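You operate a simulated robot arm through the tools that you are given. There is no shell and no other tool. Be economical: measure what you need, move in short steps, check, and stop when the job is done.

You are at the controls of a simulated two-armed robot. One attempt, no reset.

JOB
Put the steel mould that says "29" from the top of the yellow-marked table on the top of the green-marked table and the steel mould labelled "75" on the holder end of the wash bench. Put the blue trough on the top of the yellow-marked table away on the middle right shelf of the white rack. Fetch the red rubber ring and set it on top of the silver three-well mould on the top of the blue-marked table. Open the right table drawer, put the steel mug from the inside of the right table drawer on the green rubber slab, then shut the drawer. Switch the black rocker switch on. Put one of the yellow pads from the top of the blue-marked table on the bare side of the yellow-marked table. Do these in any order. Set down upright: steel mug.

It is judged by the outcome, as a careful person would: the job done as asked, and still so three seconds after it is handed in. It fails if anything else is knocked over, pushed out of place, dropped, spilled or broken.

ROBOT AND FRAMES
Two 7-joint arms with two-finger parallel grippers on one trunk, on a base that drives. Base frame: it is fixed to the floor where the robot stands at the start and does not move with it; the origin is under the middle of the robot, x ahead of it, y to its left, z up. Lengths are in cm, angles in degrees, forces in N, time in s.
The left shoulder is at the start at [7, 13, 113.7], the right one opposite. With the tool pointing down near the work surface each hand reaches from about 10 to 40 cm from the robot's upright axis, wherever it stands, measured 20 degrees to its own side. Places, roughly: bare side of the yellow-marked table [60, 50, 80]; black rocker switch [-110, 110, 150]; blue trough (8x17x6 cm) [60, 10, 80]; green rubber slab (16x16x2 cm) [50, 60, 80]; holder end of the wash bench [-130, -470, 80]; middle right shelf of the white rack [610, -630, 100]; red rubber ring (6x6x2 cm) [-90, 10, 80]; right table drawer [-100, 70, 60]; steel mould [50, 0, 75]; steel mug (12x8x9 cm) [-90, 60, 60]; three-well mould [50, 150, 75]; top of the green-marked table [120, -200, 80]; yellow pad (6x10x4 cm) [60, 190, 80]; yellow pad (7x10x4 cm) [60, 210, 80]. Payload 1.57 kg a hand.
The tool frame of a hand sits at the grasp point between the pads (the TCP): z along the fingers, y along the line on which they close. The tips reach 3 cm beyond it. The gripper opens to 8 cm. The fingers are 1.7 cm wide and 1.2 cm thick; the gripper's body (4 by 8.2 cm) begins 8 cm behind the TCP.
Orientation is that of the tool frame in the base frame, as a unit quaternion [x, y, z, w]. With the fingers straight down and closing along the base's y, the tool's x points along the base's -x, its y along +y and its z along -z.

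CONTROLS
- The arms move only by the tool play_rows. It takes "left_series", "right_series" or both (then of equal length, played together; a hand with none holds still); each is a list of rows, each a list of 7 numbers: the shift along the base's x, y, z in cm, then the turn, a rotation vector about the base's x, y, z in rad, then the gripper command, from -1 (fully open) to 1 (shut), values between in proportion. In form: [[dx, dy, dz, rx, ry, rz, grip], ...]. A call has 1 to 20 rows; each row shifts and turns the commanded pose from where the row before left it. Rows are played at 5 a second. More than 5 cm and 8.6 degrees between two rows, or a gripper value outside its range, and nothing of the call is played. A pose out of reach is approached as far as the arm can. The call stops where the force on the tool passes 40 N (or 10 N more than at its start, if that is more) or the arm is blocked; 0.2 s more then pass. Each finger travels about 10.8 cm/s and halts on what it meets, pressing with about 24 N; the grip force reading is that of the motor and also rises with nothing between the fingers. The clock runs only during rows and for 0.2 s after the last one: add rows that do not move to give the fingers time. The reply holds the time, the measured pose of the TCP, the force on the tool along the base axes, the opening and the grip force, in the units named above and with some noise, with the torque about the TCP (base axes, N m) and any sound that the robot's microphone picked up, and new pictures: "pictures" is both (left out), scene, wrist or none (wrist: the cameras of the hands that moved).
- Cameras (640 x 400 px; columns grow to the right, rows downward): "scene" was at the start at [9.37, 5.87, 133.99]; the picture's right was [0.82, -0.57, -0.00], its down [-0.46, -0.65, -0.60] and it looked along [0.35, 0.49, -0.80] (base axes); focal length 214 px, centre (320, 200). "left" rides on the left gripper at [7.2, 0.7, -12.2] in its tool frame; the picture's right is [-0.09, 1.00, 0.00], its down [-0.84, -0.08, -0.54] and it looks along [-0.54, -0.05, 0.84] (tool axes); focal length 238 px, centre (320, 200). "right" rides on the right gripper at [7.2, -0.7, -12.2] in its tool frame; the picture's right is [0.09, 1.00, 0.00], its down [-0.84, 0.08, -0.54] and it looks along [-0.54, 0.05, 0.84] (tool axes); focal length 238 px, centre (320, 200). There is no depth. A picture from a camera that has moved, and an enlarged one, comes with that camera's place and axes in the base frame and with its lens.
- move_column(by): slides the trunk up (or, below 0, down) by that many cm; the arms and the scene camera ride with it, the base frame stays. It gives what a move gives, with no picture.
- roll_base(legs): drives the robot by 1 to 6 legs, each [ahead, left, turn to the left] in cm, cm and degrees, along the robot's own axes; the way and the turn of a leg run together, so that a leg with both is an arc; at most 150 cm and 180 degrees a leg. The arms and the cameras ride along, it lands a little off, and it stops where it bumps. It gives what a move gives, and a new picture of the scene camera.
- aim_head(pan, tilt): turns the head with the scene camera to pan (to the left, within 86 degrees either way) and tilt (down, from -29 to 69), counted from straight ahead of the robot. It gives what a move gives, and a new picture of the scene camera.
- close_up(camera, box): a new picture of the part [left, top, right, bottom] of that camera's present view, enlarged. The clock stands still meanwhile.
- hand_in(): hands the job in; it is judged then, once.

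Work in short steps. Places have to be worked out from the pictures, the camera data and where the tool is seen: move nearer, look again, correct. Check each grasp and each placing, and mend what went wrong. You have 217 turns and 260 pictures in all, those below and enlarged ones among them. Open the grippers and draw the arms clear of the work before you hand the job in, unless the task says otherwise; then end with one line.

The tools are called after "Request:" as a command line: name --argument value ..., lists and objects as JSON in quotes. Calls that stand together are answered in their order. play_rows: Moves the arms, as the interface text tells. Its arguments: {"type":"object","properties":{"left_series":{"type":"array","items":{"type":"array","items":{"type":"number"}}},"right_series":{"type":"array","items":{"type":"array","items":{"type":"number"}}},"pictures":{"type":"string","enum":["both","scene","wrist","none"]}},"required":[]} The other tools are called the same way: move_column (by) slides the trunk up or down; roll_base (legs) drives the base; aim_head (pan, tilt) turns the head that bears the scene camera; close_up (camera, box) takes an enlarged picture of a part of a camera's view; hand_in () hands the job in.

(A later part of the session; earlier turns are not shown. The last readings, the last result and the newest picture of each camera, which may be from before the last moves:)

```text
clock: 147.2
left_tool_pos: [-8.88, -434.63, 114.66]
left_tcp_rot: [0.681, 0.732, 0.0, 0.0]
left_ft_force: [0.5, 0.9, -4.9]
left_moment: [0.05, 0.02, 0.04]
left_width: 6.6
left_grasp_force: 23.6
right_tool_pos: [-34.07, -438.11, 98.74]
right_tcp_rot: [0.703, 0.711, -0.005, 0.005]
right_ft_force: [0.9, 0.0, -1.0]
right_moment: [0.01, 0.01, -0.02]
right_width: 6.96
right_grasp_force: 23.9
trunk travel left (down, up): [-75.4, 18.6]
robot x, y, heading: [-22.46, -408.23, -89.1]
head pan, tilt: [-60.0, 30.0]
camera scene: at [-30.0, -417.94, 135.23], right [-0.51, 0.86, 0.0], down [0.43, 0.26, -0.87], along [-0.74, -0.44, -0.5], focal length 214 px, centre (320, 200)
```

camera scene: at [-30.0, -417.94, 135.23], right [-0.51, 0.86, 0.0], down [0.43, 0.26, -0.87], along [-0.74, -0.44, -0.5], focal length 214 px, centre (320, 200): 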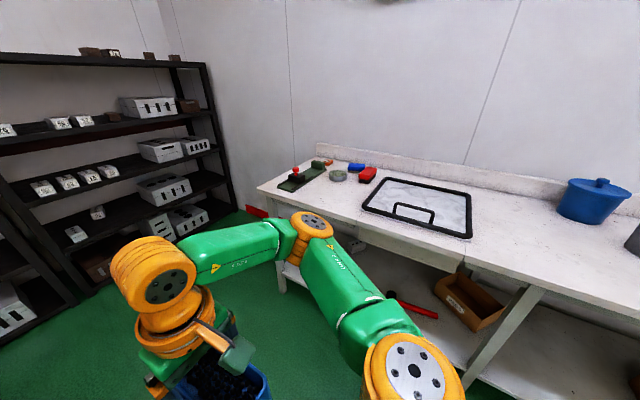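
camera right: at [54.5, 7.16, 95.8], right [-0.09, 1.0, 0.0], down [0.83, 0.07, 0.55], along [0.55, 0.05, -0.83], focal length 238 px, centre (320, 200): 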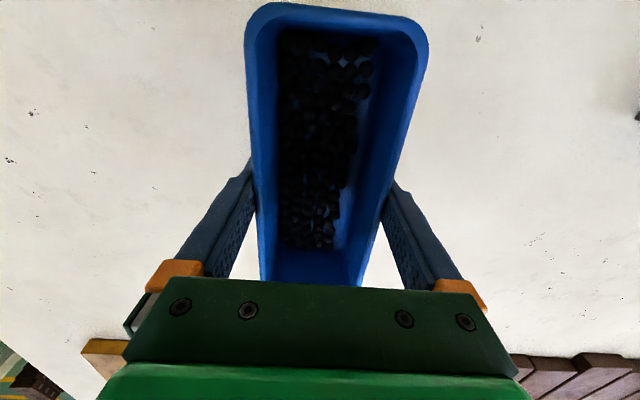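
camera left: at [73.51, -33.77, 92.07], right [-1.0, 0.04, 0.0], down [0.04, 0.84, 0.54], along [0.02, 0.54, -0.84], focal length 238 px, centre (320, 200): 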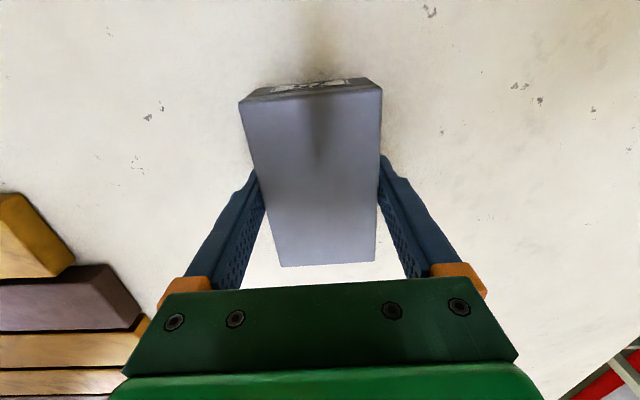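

The holder (black-framed tray) spans y≈-444…-400; the free spot beside it on the bench's end is about (-118, -464). I drive there and face the bench.

Request:
roll_base --legs '[[44, 0, 0], [0, 0, -90.9], [50, 0, 0]]'

Request:
aim_head --pan 5 --tilt 50

```text
clock: 156.4
left_tool_pos: [-99.8, -463.78, 114.67]
left_tcp_rot: [1.0, 0.024, -0.001, 0.0]
left_ft_force: [-0.3, -0.1, -5.3]
left_moment: [0.01, -0.01, -0.02]
left_width: 6.58
left_grasp_force: 24.1
right_tool_pos: [-102.51, -438.38, 98.82]
right_tcp_rot: [1.0, -0.008, -0.006, 0.0]
right_ft_force: [0.5, 0.3, -1.0]
right_moment: [-0.01, 0.03, -0.03]
right_width: 6.93
right_grasp_force: 23.7
trunk travel left (down, up): [-75.4, 18.6]
robot x, y, heading: [-72.87, -450.56, 178.9]
head pan, tilt: [-60.0, 30.0]
camera scene: at [-82.32, -443.26, 135.24], right [0.87, 0.49, 0.0], down [0.24, -0.44, -0.87], along [-0.42, 0.76, -0.5], focal length 214 px, centre (320, 200)
```

scene: 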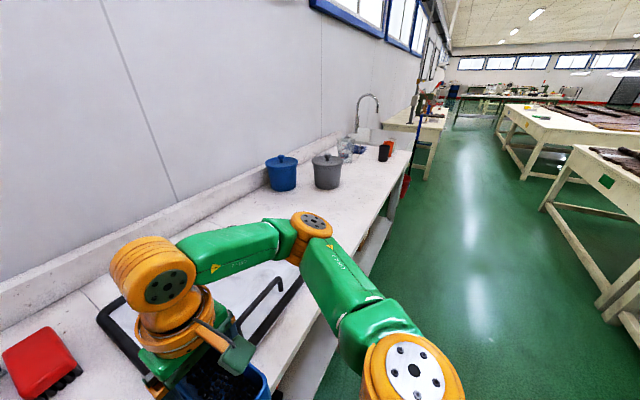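

```text
clock: 157.8
left_tool_pos: [-99.91, -463.82, 114.57]
left_tcp_rot: [1.0, 0.023, 0.0, 0.0]
left_ft_force: [0.4, 0.0, -6.1]
left_moment: [-0.01, -0.04, -0.02]
left_width: 6.57
left_grasp_force: 23.7
right_tool_pos: [-102.73, -438.53, 98.84]
right_tcp_rot: [1.0, -0.007, -0.005, 0.0]
right_ft_force: [0.4, 0.6, -1.0]
right_moment: [0.01, -0.02, 0.0]
right_width: 6.92
right_grasp_force: 24.2
trunk travel left (down, up): [-75.4, 18.6]
robot x, y, heading: [-73.3, -450.75, 179.0]
head pan, tilt: [5.0, 50.0]
camera scene: at [-85.75, -451.7, 132.27], right [-0.07, 1.0, 0.0], down [0.76, 0.05, -0.64], along [-0.64, -0.05, -0.77], focal length 214 px, centre (320, 200)
```

scene: 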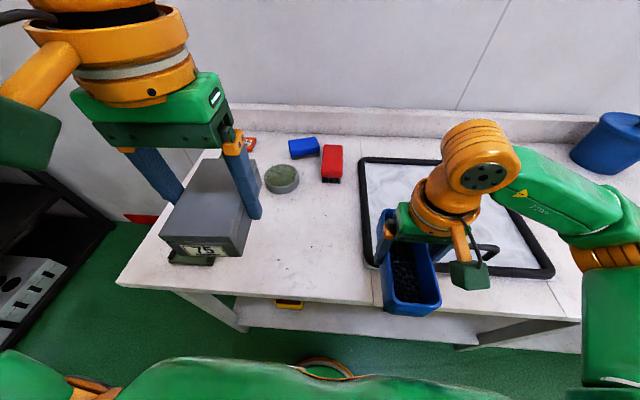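

The free area around (-117, -460) is clear of puck, device and holder. I drive 9 cm nearer and extend the left hand there.

Request:
roll_base --legs '[[9, 0, 1]]'

Request:
play_rows --left_series '[[-3, 1.5, -2, 0, 0, 0, 1], [-3, 1.5, -2, 0, 0, 0, 1], [-2, 0.5, -4, 0, 0, 0, 1], [0, 0, -4, 0, 0, 0, 1], [0, 0, 0, 0, 0, 0, 1]]' --pictures "both"

```text
clock: 158.8
left_tool_pos: [-108.12, -464.31, 114.78]
left_tcp_rot: [0.999, 0.033, -0.002, 0.0]
left_ft_force: [0.6, -0.1, -5.0]
left_moment: [0.02, -0.01, 0.0]
left_width: 6.59
left_grasp_force: 24.0
right_tool_pos: [-111.46, -438.89, 98.84]
right_tcp_rot: [1.0, 0.001, -0.007, 0.0]
right_ft_force: [-0.2, -0.1, -2.3]
right_moment: [0.02, 0.07, -0.02]
right_width: 6.96
right_grasp_force: 24.0
trunk travel left (down, up): [-75.4, 18.6]
robot x, y, heading: [-81.67, -450.73, -179.7]
head pan, tilt: [5.0, 50.0]
camera scene: at [-94.18, -451.88, 132.32], right [-0.09, 1.0, 0.0], down [0.76, 0.07, -0.64], along [-0.64, -0.06, -0.76], focal length 214 px, centre (320, 200)
```

scene: 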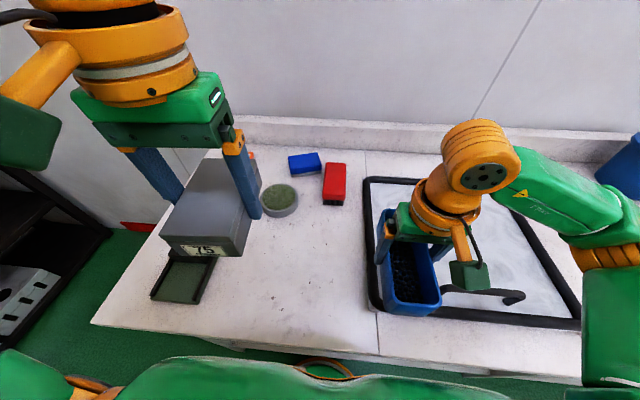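

```text
clock: 160.1
left_tool_pos: [-115.79, -462.76, 102.0]
left_tcp_rot: [0.999, 0.033, 0.0, 0.0]
left_ft_force: [0.9, 0.1, -4.9]
left_moment: [-0.03, -0.03, 0.0]
left_width: 6.57
left_grasp_force: 23.7
left hand out of reach, approached as far as the arm can: row 1, 2
right_tool_pos: [-111.6, -438.89, 98.9]
right_tcp_rot: [1.0, 0.002, -0.006, 0.0]
right_ft_force: [0.2, -0.1, -0.7]
right_moment: [-0.03, 0.03, 0.03]
right_width: 6.93
right_grasp_force: 23.9
trunk travel left (down, up): [-75.4, 18.6]
robot x, y, heading: [-82.11, -450.87, -180.0]
head pan, tilt: [5.0, 50.0]
camera scene: at [-94.6, -451.89, 132.27], right [-0.09, 1.0, 0.0], down [0.76, 0.07, -0.64], along [-0.64, -0.06, -0.77], focal length 214 px, centre (320, 200)
camera left: at [-108.59, -462.94, 114.3], right [-0.03, -1.0, 0.0], down [-0.84, 0.02, 0.54], along [-0.54, 0.02, -0.84], focal length 238 px, centre (320, 200)
```

scene: 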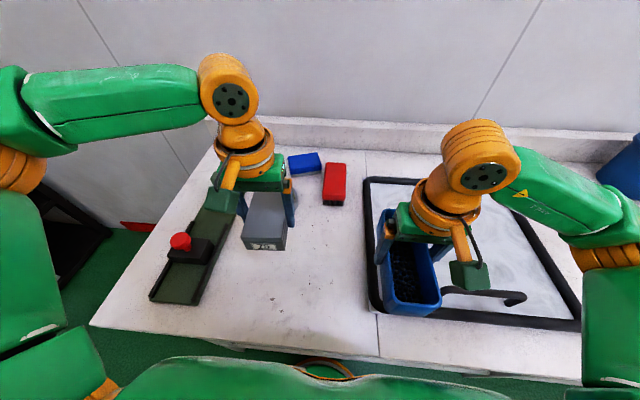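
left: 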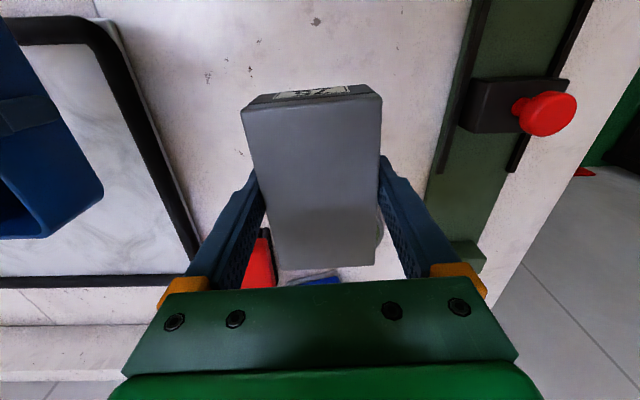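

The gap is y≈-480…-438, so I shift the mould to y≈-459. I raise the trough hand first, so that the trunk can then come down.

Request:
play_rows --left_series '[[0, 1.2, -1, 0, 0, 0, 1], [0, 1.2, -1, 0, 0, 0, 1], [0, 1.1, -1, 0, 0, 0, 1], [0, 0, -1, 0, 0, 0, 1], [0, 0, -1, 0, 0, 0, 1], [0, 0, 0, 0, 0, 0, 1]]' --right_series '[[0, 0, 2.5, 0, 0, 0, 1], [0, 0, 2.5, 0, 0, 0, 1], [0, 0, 2.5, 0, 0, 0, 1], [0, 0, 2.5, 0, 0, 0, 1], [0, 0, 2, 0, 0, 0, 1], [0, 0, 0, 0, 0, 0, 1]]' --pictures "none"

Request:
move_column --by -10

Request:
close_up --camera "left" --box '[0, 0, 640, 400]'

```text
clock: 161.4
left_tool_pos: [-115.01, -460.6, 96.95]
left_tcp_rot: [0.999, 0.032, 0.001, -0.002]
left_ft_force: [0.5, -0.5, -5.7]
left_moment: [-0.02, -0.03, 0.04]
left_width: 6.57
left_grasp_force: 23.8
left hand out of reach, approached as far as the arm can: row 2, 3
right_tool_pos: [-111.78, -438.97, 110.68]
right_tcp_rot: [1.0, 0.002, -0.005, 0.0]
right_ft_force: [0.1, 0.0, -1.5]
right_moment: [0.0, -0.02, 0.02]
right_width: 6.98
right_grasp_force: 23.3
trunk travel left (down, up): [-75.4, 18.6]
robot x, y, heading: [-81.94, -451.28, -179.8]
head pan, tilt: [5.0, 50.0]
```

```text
clock: 162.6
left_tool_pos: [-114.97, -460.73, 88.01]
left_tcp_rot: [0.999, 0.034, -0.007, -0.001]
left_ft_force: [6.7, -0.2, 12.6]
left_moment: [-0.67, -0.42, 0.21]
left_width: 6.6
left_grasp_force: 24.1
right_tool_pos: [-111.48, -438.89, 101.46]
right_tcp_rot: [1.0, 0.002, -0.008, 0.001]
right_ft_force: [0.2, 0.2, -0.7]
right_moment: [0.04, 0.02, -0.01]
right_width: 6.94
right_grasp_force: 23.4
trunk travel left (down, up): [-66.0, 28.0]
robot x, y, heading: [-82.2, -450.87, -180.0]
head pan, tilt: [5.0, 50.0]
stopped: the force on the tool passed its limit at 77 N (the readings are from after the stop); the commanded pose is now the measured one
```

```text
1.00 times, centred on (320, 200) of left (not enlarged: the box is as wide or as high as the picture)
camera zoom: at [-107.55, -460.96, 100.13], right [-0.03, -1.0, 0.0], down [-0.83, 0.02, 0.56], along [-0.56, 0.01, -0.83], focal length 238 px, centre (320, 200)
```

zoom: 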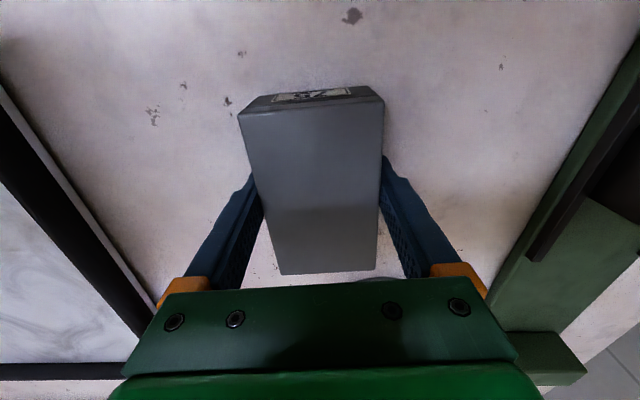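

The bench stands higher (contact with the mould base at z≈84.8). The mould rests in the clear spot; I release and rise.

Request:
play_rows --left_series '[[0, 0, 0.15, 0, 0, 0, 1], [0, 0, 0, 0, 0, 0, 0.3], [0, 0, 0, 0, 0, 0, -1], [0, 0, 0, 0, 0, 0, -1], [0, 0, 2, 0, 0, 0, -1], [0, 0, 4, 0, 0, 0, -1], [0, 0, 4, 0, 0, 0, -1], [1, 0, 4, 0, 0, 0, -1], [2, 0, 4, 0, 0, 0, -1]]' --pictures "both"

```text
clock: 164.6
left_tool_pos: [-111.44, -463.08, 103.66]
left_tcp_rot: [0.999, 0.033, -0.008, -0.001]
left_ft_force: [-0.6, -0.4, 0.1]
left_moment: [0.02, -0.01, -0.04]
left_width: 7.98
left_grasp_force: 0.1
left hand out of reach, approached as far as the arm can: row 6, 7, 8, 9
right_tool_pos: [-111.71, -438.91, 101.36]
right_tcp_rot: [1.0, 0.001, -0.007, 0.001]
right_ft_force: [0.4, 0.6, -0.8]
right_moment: [0.0, 0.02, -0.02]
right_width: 6.96
right_grasp_force: 24.1
trunk travel left (down, up): [-66.0, 28.0]
robot x, y, heading: [-81.84, -450.87, -179.9]
head pan, tilt: [5.0, 50.0]
camera scene: at [-94.41, -451.85, 122.89], right [-0.09, 1.0, 0.0], down [0.76, 0.07, -0.64], along [-0.64, -0.06, -0.77], focal length 214 px, centre (320, 200)
camera left: at [-104.03, -463.31, 115.81], right [-0.03, -1.0, 0.0], down [-0.83, 0.02, 0.56], along [-0.56, 0.02, -0.83], focal length 238 px, centre (320, 200)
```

scene: 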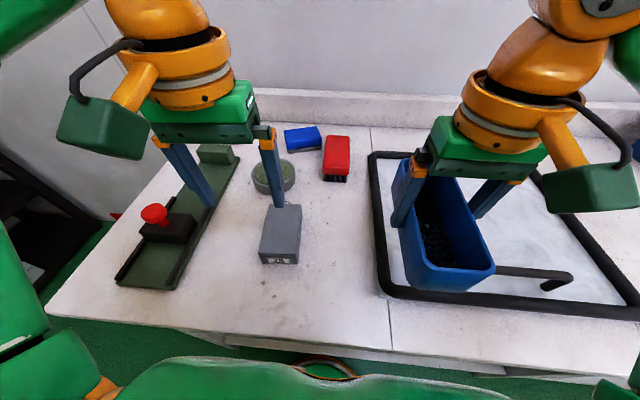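
left: 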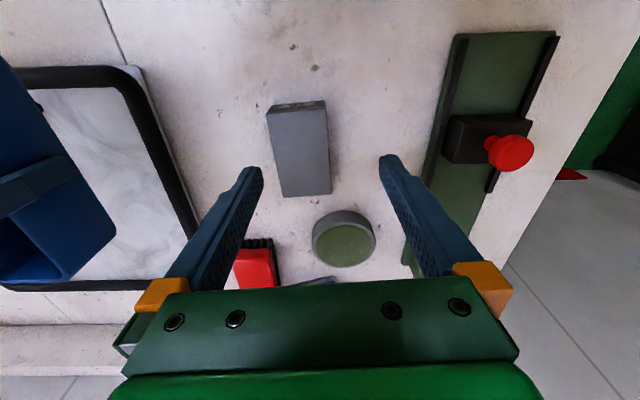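

"75" stands at the holder end. I raise the trunk, back off, turn toward +x and look down the aisle to the white rack.

Request:
move_column --by 8

Request:
roll_base --legs '[[-60, 0, 0], [0, 0, 180]]'

Request:
aim_head --pan -5 --tilt 15

```text
clock: 165.8
left_tool_pos: [-111.49, -463.06, 111.62]
left_tcp_rot: [0.999, 0.033, -0.007, -0.001]
left_ft_force: [0.1, -0.3, -0.5]
left_moment: [0.01, 0.01, -0.02]
left_width: 8.01
left_grasp_force: 0.0
right_tool_pos: [-111.76, -438.95, 109.3]
right_tcp_rot: [1.0, 0.001, -0.007, 0.0]
right_ft_force: [-0.1, 0.5, -1.4]
right_moment: [0.02, 0.0, -0.02]
right_width: 6.98
right_grasp_force: 23.8
trunk travel left (down, up): [-74.0, 20.0]
robot x, y, heading: [-81.66, -451.09, -179.5]
head pan, tilt: [5.0, 50.0]
```

```text
clock: 176.5
left_tool_pos: [7.02, -438.36, 111.62]
left_tcp_rot: [-0.039, 0.999, -0.002, 0.008]
left_ft_force: [0.7, -0.6, 0.2]
left_moment: [-0.01, 0.02, -0.03]
left_width: 7.99
left_grasp_force: 0.1
right_tool_pos: [7.69, -462.5, 109.26]
right_tcp_rot: [-0.008, 1.0, 0.0, 0.006]
right_ft_force: [-0.4, 0.2, -1.1]
right_moment: [0.03, -0.01, 0.03]
right_width: 6.96
right_grasp_force: 24.4
trunk travel left (down, up): [-74.0, 20.0]
robot x, y, heading: [-22.77, -450.74, 0.8]
head pan, tilt: [5.0, 50.0]
camera scene: at [-9.55, -450.16, 130.87], right [0.1, -0.99, 0.0], down [-0.76, -0.08, -0.64], along [0.64, 0.07, -0.77], focal length 214 px, centre (320, 200)
```

scene: 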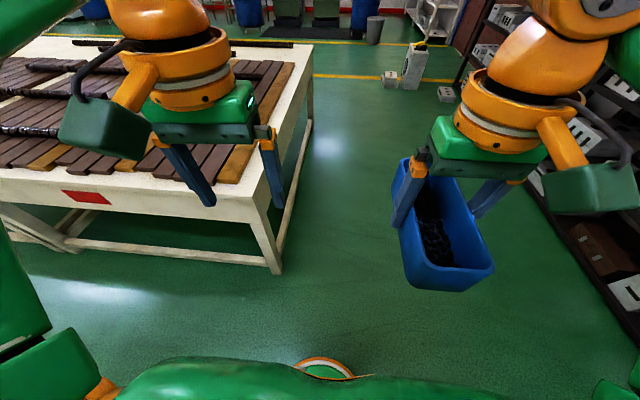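

```text
clock: 177.5
left_tool_pos: [7.2, -438.26, 111.56]
left_tcp_rot: [-0.039, 0.999, -0.001, 0.008]
left_ft_force: [0.8, 0.3, 0.3]
left_moment: [-0.04, 0.04, -0.01]
left_width: 8.0
left_grasp_force: 0.2
right_tool_pos: [7.55, -462.52, 109.28]
right_tcp_rot: [-0.008, 1.0, 0.0, 0.006]
right_ft_force: [0.4, -0.6, -1.0]
right_moment: [0.02, 0.02, 0.02]
right_width: 6.95
right_grasp_force: 24.0
trunk travel left (down, up): [-74.0, 20.0]
robot x, y, heading: [-22.26, -450.84, 1.1]
head pan, tilt: [-5.0, 15.0]
camera scene: at [-7.89, -451.61, 136.24], right [-0.07, -1.0, 0.0], down [-0.26, 0.02, -0.97], along [0.96, -0.07, -0.26], focal length 214 px, centre (320, 200)
```

scene: 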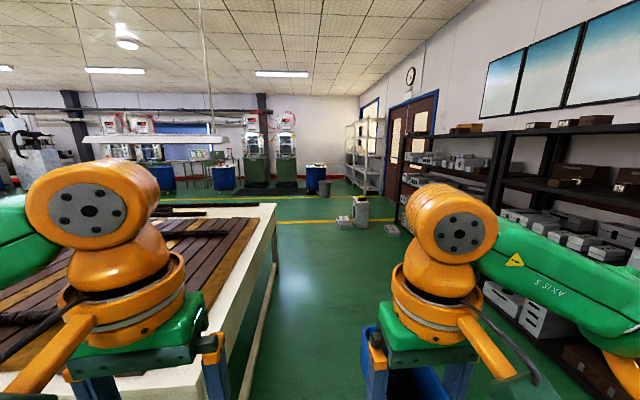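

The white rack is at the end of the aisle; a red-marked table is to the left and a grey machine stands on the floor around (340, -545). I look closer.

Request:
close_up --camera "scene" --box '[310, 90, 470, 240]'

```text
2.67 times, centred on (390, 165) of scene
camera zoom: at [-7.89, -451.61, 136.24], right [-0.07, -1.0, 0.0], down [-0.26, 0.02, -0.97], along [0.96, -0.07, -0.26], focal length 572 px, centre (133, 293)
```

zoom: 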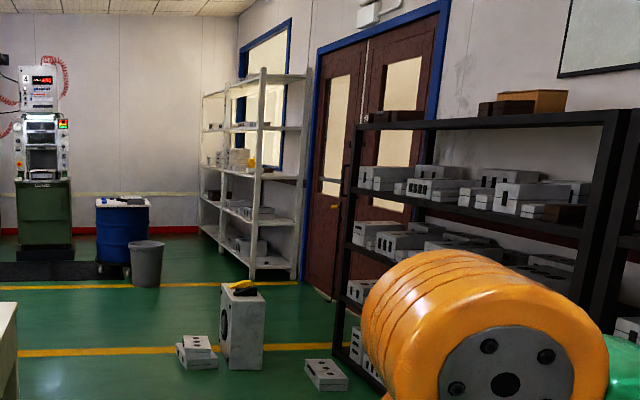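

The white rack stands against the same wall further on (two bays, facing +y). I pass along y≈-468 between the red-marked table and the boxes on the floor.

Request:
roll_base --legs '[[0, -17, -1.1], [150, 0, 0], [150, 0, 0], [130, 0, 0]]'

Request:
aim_head --pan -25 --tilt 12

```text
clock: 199.3
left_tool_pos: [439.75, -451.98, 111.57]
left_tcp_rot: [-0.037, 0.999, -0.002, 0.008]
left_ft_force: [0.5, -0.3, -0.4]
left_moment: [-0.02, -0.01, 0.02]
left_width: 8.0
left_grasp_force: 0.0
right_tool_pos: [440.04, -476.04, 109.15]
right_tcp_rot: [-0.006, 1.0, 0.0, 0.006]
right_ft_force: [0.5, 0.5, -1.4]
right_moment: [0.03, 0.0, 0.01]
right_width: 6.94
right_grasp_force: 24.4
trunk travel left (down, up): [-74.0, 20.0]
robot x, y, heading: [410.4, -464.31, 0.6]
head pan, tilt: [-5.0, 15.0]
camera scene: at [424.65, -465.14, 136.25], right [-0.08, -1.0, 0.0], down [-0.26, 0.02, -0.97], along [0.96, -0.07, -0.26], focal length 214 px, centre (320, 200)
```

scene: 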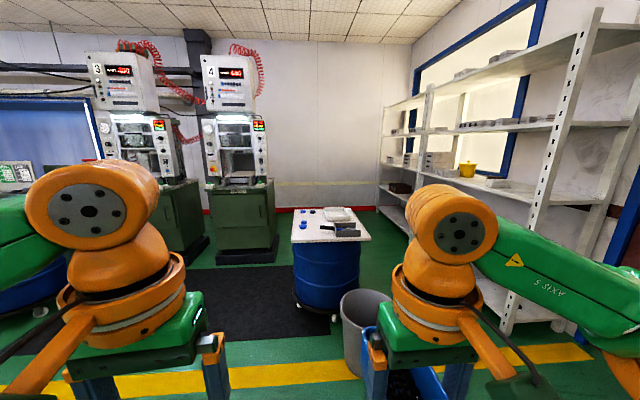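

```text
clock: 200.1
left_tool_pos: [439.79, -451.97, 111.61]
left_tcp_rot: [-0.036, 0.999, -0.002, 0.007]
left_ft_force: [-0.1, 0.5, 0.9]
left_moment: [0.0, -0.01, 0.0]
left_width: 8.03
left_grasp_force: 0.0
right_tool_pos: [440.22, -476.09, 109.22]
right_tcp_rot: [-0.005, 1.0, 0.0, 0.006]
right_ft_force: [-0.7, -1.2, -1.0]
right_moment: [0.02, -0.01, 0.0]
right_width: 6.98
right_grasp_force: 24.1
trunk travel left (down, up): [-74.0, 20.0]
robot x, y, heading: [410.79, -464.14, 0.7]
head pan, tilt: [-25.0, 12.0]
camera scene: at [423.89, -468.26, 136.73], right [-0.41, -0.91, 0.0], down [-0.19, 0.09, -0.98], along [0.89, -0.4, -0.21], focal length 214 px, centre (320, 200)
```

scene: 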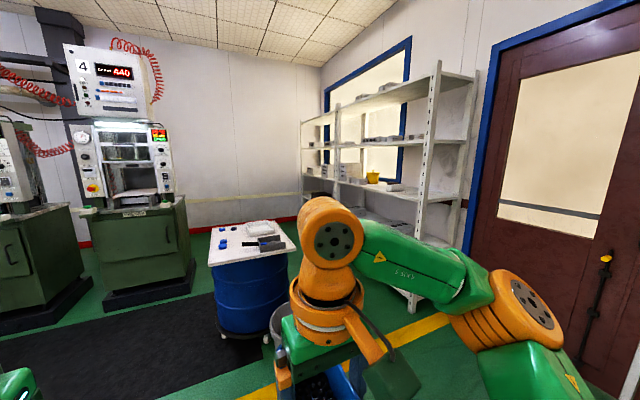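

The white rack's right bay spans x≈542–683, front y≈-612, with its third (middle) shelf at z≈103. I zoom in for free space on it.

Request:
close_up --camera "scene" --box '[300, 100, 480, 230]'

```text
3.08 times, centred on (390, 165) of scene
camera zoom: at [423.89, -468.26, 136.73], right [-0.41, -0.91, 0.0], down [-0.19, 0.09, -0.98], along [0.89, -0.4, -0.21], focal length 660 px, centre (105, 308)
```

zoom: 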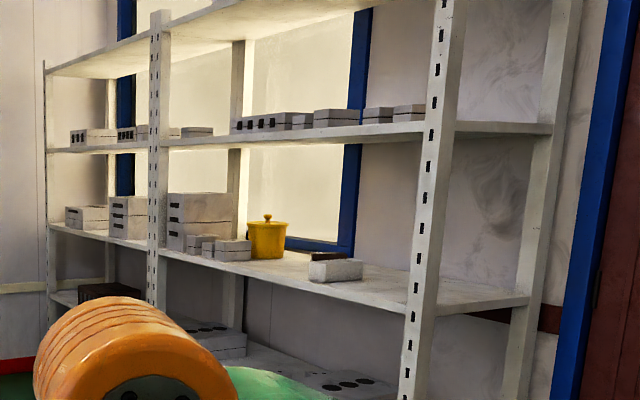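

There's free space on the middle right shelf around x≈613, between a box (x≈587) and a yellow pot (x≈640). I turn to face the wall and move sideways along y≈-553, between the bin and the rack.

Request:
roll_base --legs '[[0, 0, -90.7], [89, 0, 0], [0, 110, 0]]'

Request:
aim_head --pan 25 --tilt 20

```text
clock: 213.9
left_tool_pos: [533.81, -582.61, 111.54]
left_tcp_rot: [0.684, 0.729, -0.005, 0.003]
left_ft_force: [-0.4, 0.0, 0.2]
left_moment: [0.01, 0.01, 0.03]
left_width: 8.0
left_grasp_force: 0.0
right_tool_pos: [509.78, -582.92, 109.33]
right_tcp_rot: [0.706, 0.708, -0.004, 0.005]
right_ft_force: [0.3, 0.4, -1.4]
right_moment: [0.02, 0.02, 0.01]
right_width: 6.94
right_grasp_force: 24.0
trunk travel left (down, up): [-74.0, 20.0]
robot x, y, heading: [521.8, -552.81, -89.9]
head pan, tilt: [-25.0, 12.0]
camera scene: at [517.94, -566.77, 136.73], right [-0.91, 0.42, 0.0], down [0.09, 0.19, -0.98], along [-0.41, -0.89, -0.21], focal length 214 px, centre (320, 200)
```

scene: 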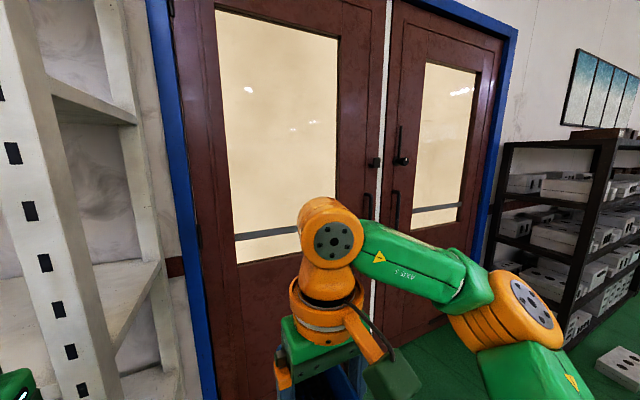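

```text
clock: 215.1
left_tool_pos: [533.96, -582.75, 111.56]
left_tcp_rot: [0.684, 0.73, -0.006, 0.005]
left_ft_force: [-1.0, -0.3, 0.8]
left_moment: [0.02, 0.02, -0.01]
left_width: 8.01
left_grasp_force: 0.1
right_tool_pos: [509.92, -582.87, 109.21]
right_tcp_rot: [0.706, 0.708, -0.004, 0.005]
right_ft_force: [-0.5, 0.6, -0.7]
right_moment: [0.01, 0.0, -0.01]
right_width: 6.94
right_grasp_force: 23.7
trunk travel left (down, up): [-74.0, 20.0]
robot x, y, heading: [521.81, -552.97, -89.7]
head pan, tilt: [25.0, 20.0]
camera scene: at [525.86, -566.74, 135.43], right [-0.91, -0.42, 0.0], down [-0.14, 0.31, -0.94], along [0.4, -0.85, -0.34], focal length 214 px, centre (320, 200)
```

scene: 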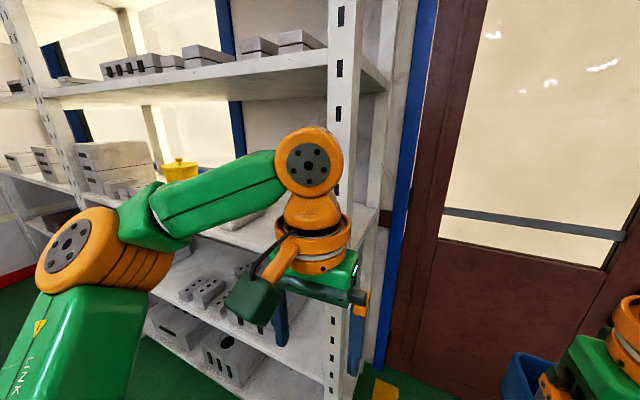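

The arms keep ~10 cm from the rack front here. I continue sideways 100 cm to stand before the right bay.

Request:
roll_base --legs '[[1, 0, 0], [0, 100, 0]]'

Request:
aim_head --pan -20 --tilt 25

```text
clock: 220.6
left_tool_pos: [634.89, -581.98, 111.58]
left_tcp_rot: [0.675, 0.738, -0.006, 0.004]
left_ft_force: [-0.5, 0.2, -0.3]
left_moment: [-0.04, 0.01, 0.0]
left_width: 8.02
left_grasp_force: 0.1
right_tool_pos: [610.76, -582.81, 109.3]
right_tcp_rot: [0.698, 0.716, -0.004, 0.006]
right_ft_force: [0.1, 0.3, -1.2]
right_moment: [0.0, 0.0, 0.04]
right_width: 6.96
right_grasp_force: 24.1
trunk travel left (down, up): [-74.0, 20.0]
robot x, y, heading: [622.3, -552.89, -88.1]
head pan, tilt: [25.0, 20.0]
camera scene: at [626.46, -566.23, 135.43], right [-0.9, -0.45, 0.0], down [-0.15, 0.31, -0.94], along [0.42, -0.84, -0.34], focal length 214 px, centre (320, 200)
```

scene: 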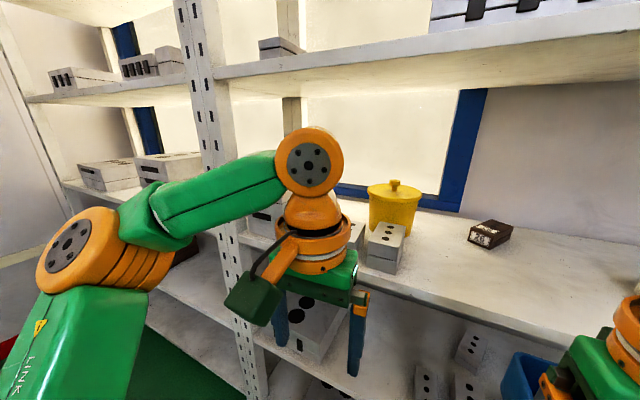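

```text
clock: 221.8
left_tool_pos: [634.99, -581.9, 111.58]
left_tcp_rot: [0.675, 0.738, -0.006, 0.005]
left_ft_force: [0.3, 0.2, -0.2]
left_moment: [-0.01, 0.03, -0.03]
left_width: 8.01
left_grasp_force: 0.0
right_tool_pos: [610.78, -582.69, 109.36]
right_tcp_rot: [0.697, 0.717, -0.004, 0.005]
right_ft_force: [0.1, 0.6, -0.6]
right_moment: [-0.04, -0.01, 0.02]
right_width: 6.95
right_grasp_force: 24.1
trunk travel left (down, up): [-74.0, 20.0]
robot x, y, heading: [621.88, -552.58, -88.3]
head pan, tilt: [-20.0, 25.0]
camera scene: at [619.45, -566.63, 134.62], right [-0.95, 0.32, 0.0], down [0.13, 0.4, -0.91], along [-0.29, -0.86, -0.42], focal length 214 px, centre (320, 200)
```

scene: 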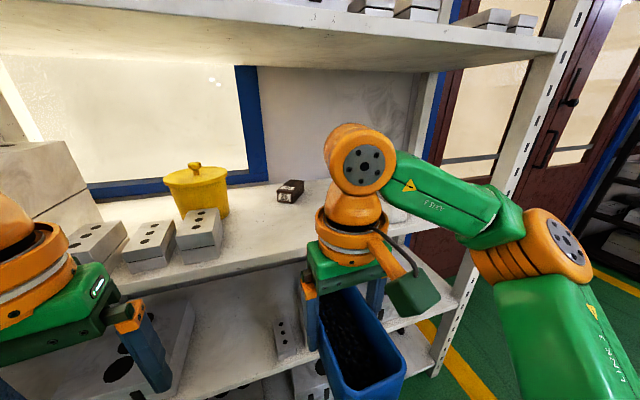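

The shelf (z≈97–100) has a free stretch at x≈588–628, y≈-608…-635. I raise the trunk while lowering the right hand equally (better extension posture), pull the left hand back, and square up.

Request:
roll_base --legs '[[0, 0, -1.7]]'

Request:
move_column --by 9

Request:
play_rows --left_series '[[0, 2, 0, 0, 0, 0, -1], [0, 2, 0, 0, 0, 0, -1], [0, 2, 0, 0, 0, 0, -1], [0, 2, 0, 0, 0, 0, -1], [0, 0, 0, 0, 0, 0, -1]]' --right_series '[[0, 0, -2, 0, 0, 0, 1], [0, 0, -2, 0, 0, 0, 1], [0, 0, -2, 0, 0, 0, 1], [0, 0, -2.5, 0, 0, 0, 1], [0, 0, 0, 0, 0, 0, 1]]' --pictures "scene"

```text
clock: 222.5
left_tool_pos: [634.11, -582.38, 111.61]
left_tcp_rot: [0.686, 0.728, -0.006, 0.004]
left_ft_force: [0.4, 0.1, 1.5]
left_moment: [-0.03, 0.01, -0.02]
left_width: 8.01
left_grasp_force: 0.0
right_tool_pos: [610.02, -582.39, 109.27]
right_tcp_rot: [0.708, 0.706, -0.005, 0.004]
right_ft_force: [-0.6, 0.4, -0.6]
right_moment: [-0.02, 0.0, 0.0]
right_width: 6.95
right_grasp_force: 24.0
trunk travel left (down, up): [-74.0, 20.0]
robot x, y, heading: [622.15, -552.52, -90.3]
head pan, tilt: [-20.0, 25.0]
camera scene: at [619.13, -566.54, 134.62], right [-0.94, 0.35, 0.0], down [0.15, 0.4, -0.91], along [-0.31, -0.85, -0.42], focal length 214 px, centre (320, 200)
```

scene: 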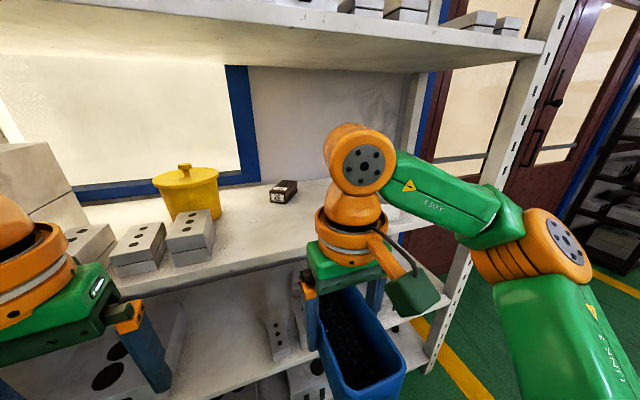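

```text
clock: 223.8
left_tool_pos: [634.2, -582.33, 120.65]
left_tcp_rot: [0.686, 0.727, -0.007, 0.003]
left_ft_force: [-0.2, -0.1, 0.1]
left_moment: [0.01, -0.02, 0.0]
left_width: 8.0
left_grasp_force: 0.2
right_tool_pos: [610.04, -582.36, 118.35]
right_tcp_rot: [0.709, 0.706, -0.004, 0.004]
right_ft_force: [-0.8, -0.5, -0.8]
right_moment: [0.02, 0.03, -0.03]
right_width: 6.98
right_grasp_force: 24.3
trunk travel left (down, up): [-83.0, 11.0]
robot x, y, heading: [622.13, -552.63, -90.3]
head pan, tilt: [-20.0, 25.0]
```

```text
clock: 225.0
left_tool_pos: [634.08, -574.38, 120.64]
left_tcp_rot: [0.686, 0.727, -0.006, 0.004]
left_ft_force: [-0.5, 0.5, 0.4]
left_moment: [0.0, 0.01, -0.01]
left_width: 8.0
left_grasp_force: 0.1
right_tool_pos: [609.92, -582.58, 109.63]
right_tcp_rot: [0.708, 0.706, -0.004, 0.004]
right_ft_force: [-0.6, 0.1, -1.1]
right_moment: [0.02, -0.01, -0.01]
right_width: 6.97
right_grasp_force: 24.1
trunk travel left (down, up): [-83.0, 11.0]
robot x, y, heading: [622.1, -552.56, -90.4]
head pan, tilt: [-20.0, 25.0]
camera scene: at [619.05, -566.55, 143.62], right [-0.94, 0.35, 0.0], down [0.15, 0.4, -0.91], along [-0.31, -0.85, -0.42], focal length 214 px, centre (320, 200)
```

scene: 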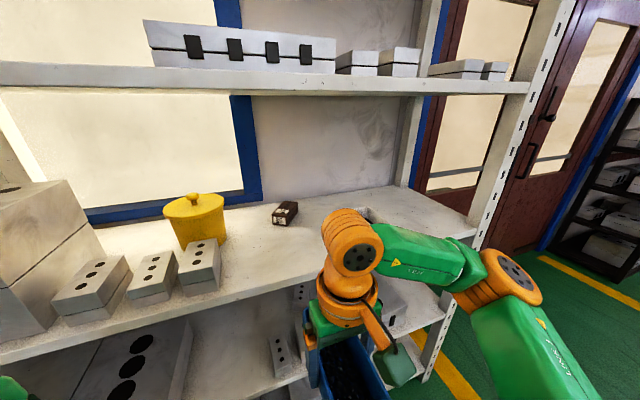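

Our shelf's front edge is y≈-610 and the space at x≈609 is free back to y≈-640. I drive 20 cm in with the trough ~5 cm above the shelf and check the left arm's clearance.

Request:
roll_base --legs '[[20, 0, 0]]'

Request:
aim_head --pan 35 --tilt 30

```text
clock: 226.6
left_tool_pos: [634.09, -594.04, 120.74]
left_tcp_rot: [0.685, 0.729, -0.007, 0.005]
left_ft_force: [-0.4, 0.9, -0.6]
left_moment: [-0.04, 0.02, 0.01]
left_width: 8.0
left_grasp_force: 0.0
right_tool_pos: [610.0, -602.2, 109.8]
right_tcp_rot: [0.707, 0.707, -0.006, 0.006]
right_ft_force: [1.1, -0.4, -1.1]
right_moment: [-0.02, -0.03, 0.03]
right_width: 6.96
right_grasp_force: 23.6
trunk travel left (down, up): [-83.0, 11.0]
robot x, y, heading: [622.09, -572.73, -90.0]
head pan, tilt: [-20.0, 25.0]
camera scene: at [619.06, -586.15, 143.67], right [-0.94, 0.34, 0.0], down [0.14, 0.39, -0.91], along [-0.31, -0.85, -0.42], focal length 214 px, centre (320, 200)
```

scene: 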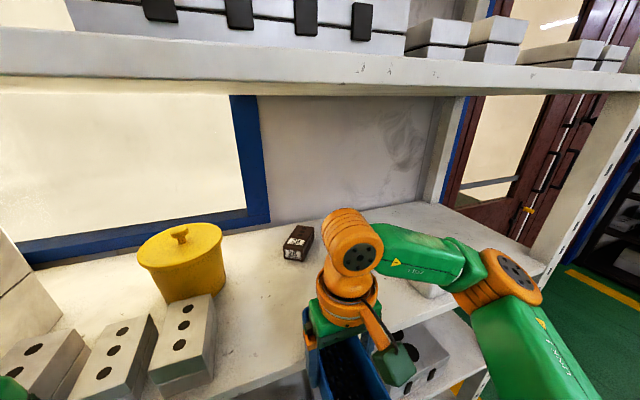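

```text
clock: 227.8
left_tool_pos: [633.99, -594.37, 120.61]
left_tcp_rot: [0.684, 0.729, -0.006, 0.004]
left_ft_force: [-0.2, -0.1, -0.4]
left_moment: [0.0, -0.01, 0.03]
left_width: 8.0
left_grasp_force: 0.0
right_tool_pos: [609.95, -602.47, 109.78]
right_tcp_rot: [0.707, 0.707, -0.004, 0.004]
right_ft_force: [1.2, 0.2, -0.7]
right_moment: [-0.01, -0.03, -0.02]
right_width: 6.98
right_grasp_force: 23.5
trunk travel left (down, up): [-83.0, 11.0]
robot x, y, heading: [622.05, -572.62, -90.1]
head pan, tilt: [35.0, 30.0]
camera scene: at [627.38, -585.31, 142.83], right [-0.82, -0.57, 0.0], down [-0.29, 0.41, -0.87], along [0.5, -0.71, -0.5], focal length 214 px, centre (320, 200)
```

scene: 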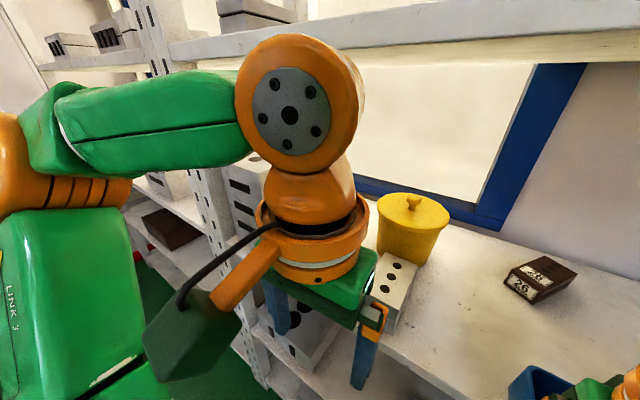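

I pull the left hand back 7 cm more, drive 5 cm nearer and slide the trough in over the shelf.

Request:
play_rows --left_series '[[0, 2.5, 0, 0, 0, 0, -1], [0, 2.5, 0, 0, 0, 0, -1], [0, 2.5, 0, 0, 0, 0, -1], [0, 0, 0, 0, 0, 0, -1]]' --pictures "none"

Request:
roll_base --legs '[[5, 0, 0]]'

Request:
aim_head --pan -15 --tilt 35

Request:
play_rows --right_series '[[0, -2.5, 0, 0, 0, 0, 1], [0, -2.5, 0, 0, 0, 0, 1], [0, -2.5, 0, 0, 0, 0, 1], [0, -2.5, 0, 0, 0, 0, 1], [0, 0, 0, 0, 0, 0, 1]]' --pictures "both"

```text
clock: 228.8
left_tool_pos: [634.0, -586.82, 120.51]
left_tcp_rot: [0.684, 0.729, -0.006, 0.004]
left_ft_force: [0.6, 1.0, -0.7]
left_moment: [0.01, 0.02, 0.0]
left_width: 7.98
left_grasp_force: 0.1
right_tool_pos: [610.01, -602.56, 109.8]
right_tcp_rot: [0.707, 0.707, -0.004, 0.004]
right_ft_force: [-1.1, 0.1, -1.4]
right_moment: [0.01, -0.01, -0.01]
right_width: 6.98
right_grasp_force: 23.9
trunk travel left (down, up): [-83.0, 11.0]
robot x, y, heading: [621.83, -572.81, -89.9]
head pan, tilt: [35.0, 30.0]
```

```text
clock: 229.7
left_tool_pos: [633.88, -590.96, 120.88]
left_tcp_rot: [0.685, 0.729, -0.009, 0.007]
left_ft_force: [0.9, 0.4, 0.4]
left_moment: [-0.06, 0.01, 0.02]
left_width: 8.0
left_grasp_force: 0.0
right_tool_pos: [610.03, -606.63, 110.04]
right_tcp_rot: [0.707, 0.707, -0.007, 0.006]
right_ft_force: [0.5, 0.3, -0.7]
right_moment: [-0.06, -0.03, 0.02]
right_width: 6.97
right_grasp_force: 24.0
trunk travel left (down, up): [-83.0, 11.0]
robot x, y, heading: [622.04, -577.76, -90.0]
head pan, tilt: [35.0, 30.0]
camera scene: at [627.41, -589.3, 142.92], right [-0.82, -0.57, 0.0], down [-0.29, 0.4, -0.87], along [0.5, -0.71, -0.49], focal length 214 px, centre (320, 200)
```

scene: 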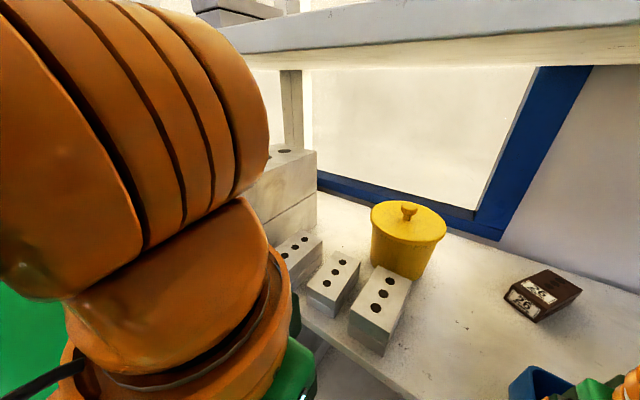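

```text
clock: 230.9
left_tool_pos: [634.05, -591.69, 120.66]
left_tcp_rot: [0.685, 0.729, -0.007, 0.005]
left_ft_force: [0.1, 0.0, -0.8]
left_moment: [0.03, 0.02, 0.03]
left_width: 8.0
left_grasp_force: 0.1
right_tool_pos: [609.92, -607.39, 109.79]
right_tcp_rot: [0.707, 0.708, -0.004, 0.005]
right_ft_force: [0.1, 0.2, -1.0]
right_moment: [-0.01, -0.03, -0.02]
right_width: 6.96
right_grasp_force: 24.0
trunk travel left (down, up): [-83.0, 11.0]
robot x, y, heading: [621.92, -577.55, -89.8]
head pan, tilt: [-15.0, 35.0]
camera scene: at [619.94, -591.34, 142.05], right [-0.97, 0.26, 0.0], down [0.15, 0.55, -0.82], along [-0.21, -0.79, -0.57], focal length 214 px, centre (320, 200)
```

scene: 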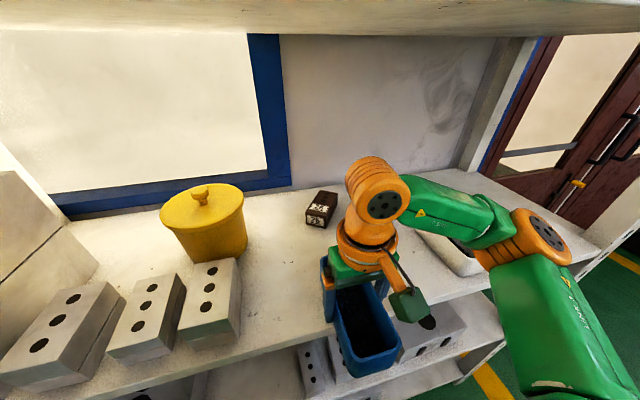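

```text
clock: 232.1
left_tool_pos: [633.95, -591.88, 120.63]
left_tcp_rot: [0.685, 0.728, -0.006, 0.004]
left_ft_force: [0.1, 0.0, 0.4]
left_moment: [0.0, -0.01, -0.02]
left_width: 8.02
left_grasp_force: 0.0
right_tool_pos: [609.91, -617.53, 109.69]
right_tcp_rot: [0.708, 0.707, -0.004, 0.004]
right_ft_force: [1.1, -0.5, -0.9]
right_moment: [0.03, -0.01, 0.03]
right_width: 6.98
right_grasp_force: 24.4
trunk travel left (down, up): [-83.0, 11.0]
robot x, y, heading: [621.92, -577.74, -89.7]
head pan, tilt: [-15.0, 35.0]
camera scene: at [619.92, -591.41, 142.04], right [-0.97, 0.26, 0.0], down [0.15, 0.55, -0.82], along [-0.21, -0.79, -0.57], focal length 214 px, centre (320, 200)
camera right: at [609.13, -610.09, 121.82], right [1.0, 0.09, 0.0], down [0.08, -0.83, 0.55], along [0.05, -0.55, -0.83], focal length 238 px, centre (320, 200)
```

scene: 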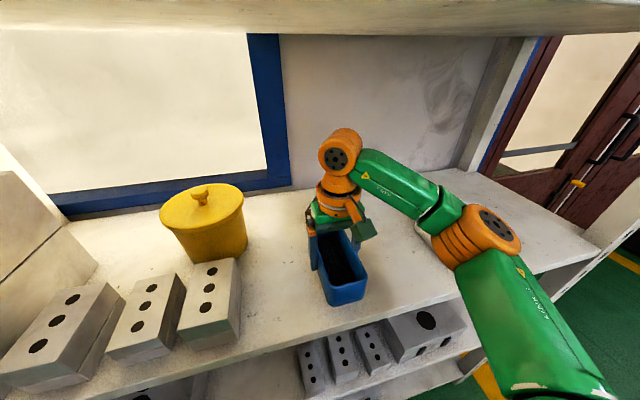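
right: 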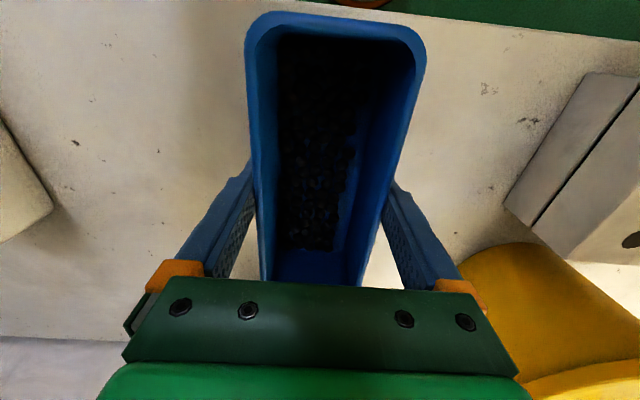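

The trough's front end is just behind the shelf edge. I push 3.5 cm deeper, then lower in small steps.

Request:
play_rows --right_series '[[0, -1.8, 0, 0, 0, 0, 1], [0, -1.7, 0, 0, 0, 0, 1], [0, 0, -1.5, 0, 0, 0, 1], [0, 0, -1.5, 0, 0, 0, 1], [0, 0, -1, 0, 0, 0, 1], [0, 0, -0.7, 0, 0, 0, 1], [0, 0, 0, 0, 0, 0, 1]]' --pictures "scene"

```text
clock: 233.6
left_tool_pos: [634.08, -591.35, 120.7]
left_tcp_rot: [0.685, 0.728, -0.009, 0.006]
left_ft_force: [0.6, 0.4, -0.8]
left_moment: [-0.04, 0.0, -0.01]
left_width: 8.01
left_grasp_force: 0.1
right_tool_pos: [609.96, -620.47, 105.6]
right_tcp_rot: [0.707, 0.707, -0.008, 0.01]
right_ft_force: [-0.1, 3.3, 19.6]
right_moment: [0.56, 0.12, -0.03]
right_width: 6.98
right_grasp_force: 24.1
trunk travel left (down, up): [-83.0, 11.0]
robot x, y, heading: [622.17, -577.56, -89.7]
head pan, tilt: [-15.0, 35.0]
stopped in row 7 (right hand): the force on the tool passed its limit at 44 N (the readings are from after the stop); the commanded pose is now the measured one
camera scene: at [620.06, -590.77, 142.12], right [-0.97, 0.26, 0.0], down [0.15, 0.55, -0.82], along [-0.21, -0.79, -0.57], focal length 214 px, centre (320, 200)
```

scene: 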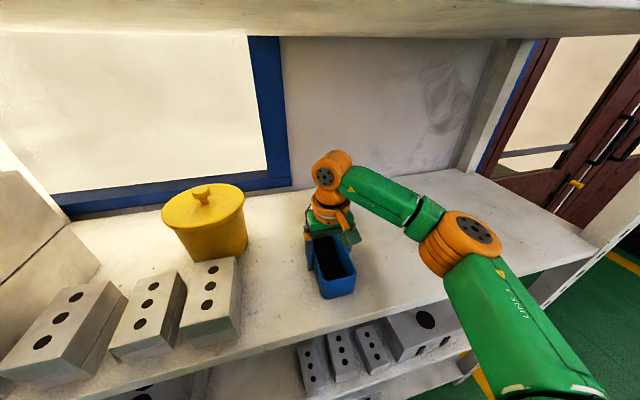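

It touched down (shelf at z≈101) and sits fully on the shelf. I release and raise 6.5 cm, keeping under the upper shelf, then withdraw.

Request:
play_rows --right_series '[[0, 0, 0.2, 0, 0, 0, 1], [0, 0, 0, 0, 0, 0, 0.5], [0, 0, 0, 0, 0, 0, -0.2], [0, 0, 0, 0, 0, 0, -1], [0, 0, 0, 0, 0, 0, -1], [0, 0, 2, 0, 0, 0, -1], [0, 0, 2.5, 0, 0, 0, -1], [0, 0, 2.3, 0, 0, 0, -1], [0, 0, 0, 0, 0, 0, -1]]' --pictures "both"

```text
clock: 235.6
left_tool_pos: [634.01, -591.81, 120.75]
left_tcp_rot: [0.685, 0.729, -0.007, 0.004]
left_ft_force: [0.4, 0.2, 0.2]
left_moment: [-0.01, 0.0, 0.0]
left_width: 7.99
left_grasp_force: 0.1
right_tool_pos: [609.93, -620.83, 112.39]
right_tcp_rot: [0.707, 0.707, -0.006, 0.008]
right_ft_force: [0.4, -0.2, -1.0]
right_moment: [-0.01, -0.01, 0.0]
right_width: 7.99
right_grasp_force: 0.1
trunk travel left (down, up): [-83.0, 11.0]
robot x, y, heading: [622.12, -578.09, -90.1]
head pan, tilt: [-15.0, 35.0]
camera scene: at [619.92, -591.41, 142.05], right [-0.97, 0.26, 0.0], down [0.15, 0.55, -0.82], along [-0.21, -0.79, -0.57], focal length 214 px, centre (320, 200)
camera right: at [609.21, -613.43, 124.46], right [1.0, 0.09, 0.0], down [0.08, -0.83, 0.56], along [0.05, -0.56, -0.83], focal length 238 px, centre (320, 200)
```

scene: 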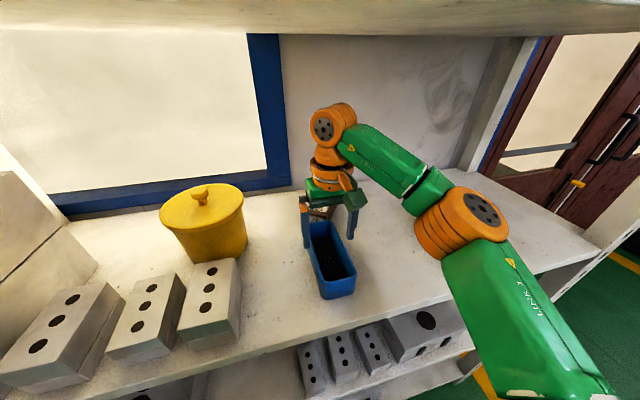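
right: 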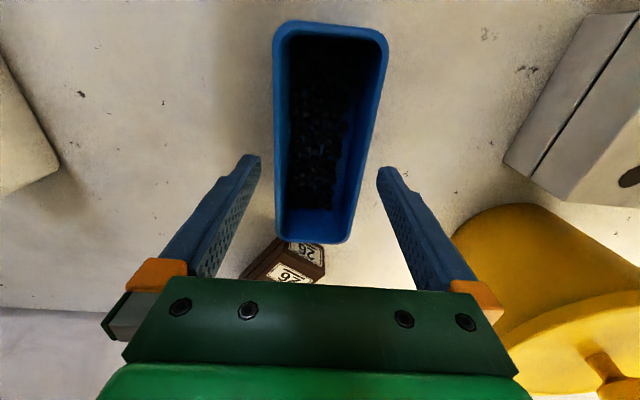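

The trough stands on the shelf with its balls. I withdraw the hand, back off and return the way I came.

Request:
play_rows --right_series '[[0, 3, 0, 0, 0, 0, -1], [0, 4, 0.5, 0, 0, 0, -1], [0, 4, 0, 0, 0, 0, -1], [0, 4, 0, 0, 0, 0, -1], [0, 4, 0, 0, 0, 0, -1]]' --pictures "scene"

Request:
roll_base --legs '[[-25, 0, 0], [0, -110, 0], [0, -105, 0], [88, 0, 0]]'

```text
clock: 236.8
left_tool_pos: [634.07, -591.69, 120.77]
left_tcp_rot: [0.684, 0.729, -0.008, 0.005]
left_ft_force: [0.2, -0.4, 0.2]
left_moment: [-0.02, -0.02, -0.03]
left_width: 7.98
left_grasp_force: 0.0
right_tool_pos: [609.88, -601.84, 112.68]
right_tcp_rot: [0.708, 0.706, -0.007, 0.007]
right_ft_force: [-0.1, 0.3, 0.7]
right_moment: [-0.02, -0.01, -0.03]
right_width: 8.02
right_grasp_force: 0.1
trunk travel left (down, up): [-83.0, 11.0]
robot x, y, heading: [622.11, -577.47, -89.7]
head pan, tilt: [-15.0, 35.0]
camera scene: at [619.93, -591.25, 142.06], right [-0.97, 0.26, 0.0], down [0.15, 0.55, -0.82], along [-0.21, -0.79, -0.57], focal length 214 px, centre (320, 200)
```

scene: 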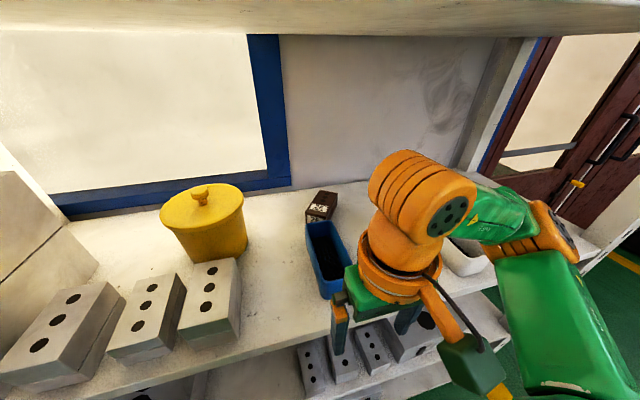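

```text
clock: 252.4
left_tool_pos: [421.85, -644.21, 121.03]
left_tcp_rot: [0.677, 0.736, -0.017, 0.01]
left_ft_force: [-0.1, -0.7, -0.1]
left_moment: [0.04, 0.02, 0.02]
left_width: 8.03
left_grasp_force: 0.0
right_tool_pos: [398.04, -655.29, 113.26]
right_tcp_rot: [0.699, 0.715, -0.015, 0.013]
right_ft_force: [-1.0, 0.4, -1.0]
right_moment: [0.02, -0.01, -0.01]
right_width: 8.0
right_grasp_force: 0.1
trunk travel left (down, up): [-83.0, 11.0]
robot x, y, heading: [408.6, -633.03, -88.6]
head pan, tilt: [-15.0, 35.0]
stopped in leg 4: the robot was blocked; the commanded pose is now the measured one
camera scene: at [407.93, -643.63, 142.36], right [-0.97, 0.24, 0.0], down [0.13, 0.54, -0.83], along [-0.2, -0.81, -0.55], focal length 214 px, centre (320, 200)
```

scene: 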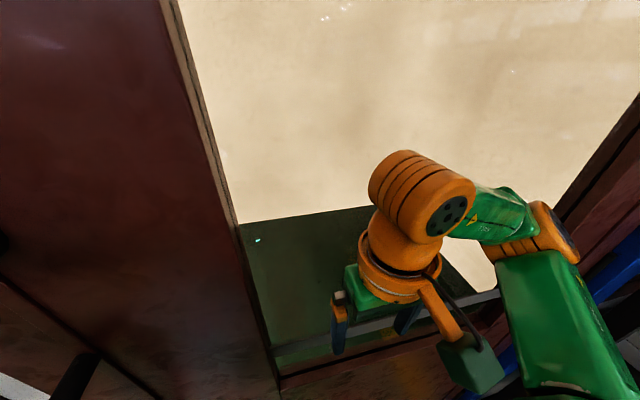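

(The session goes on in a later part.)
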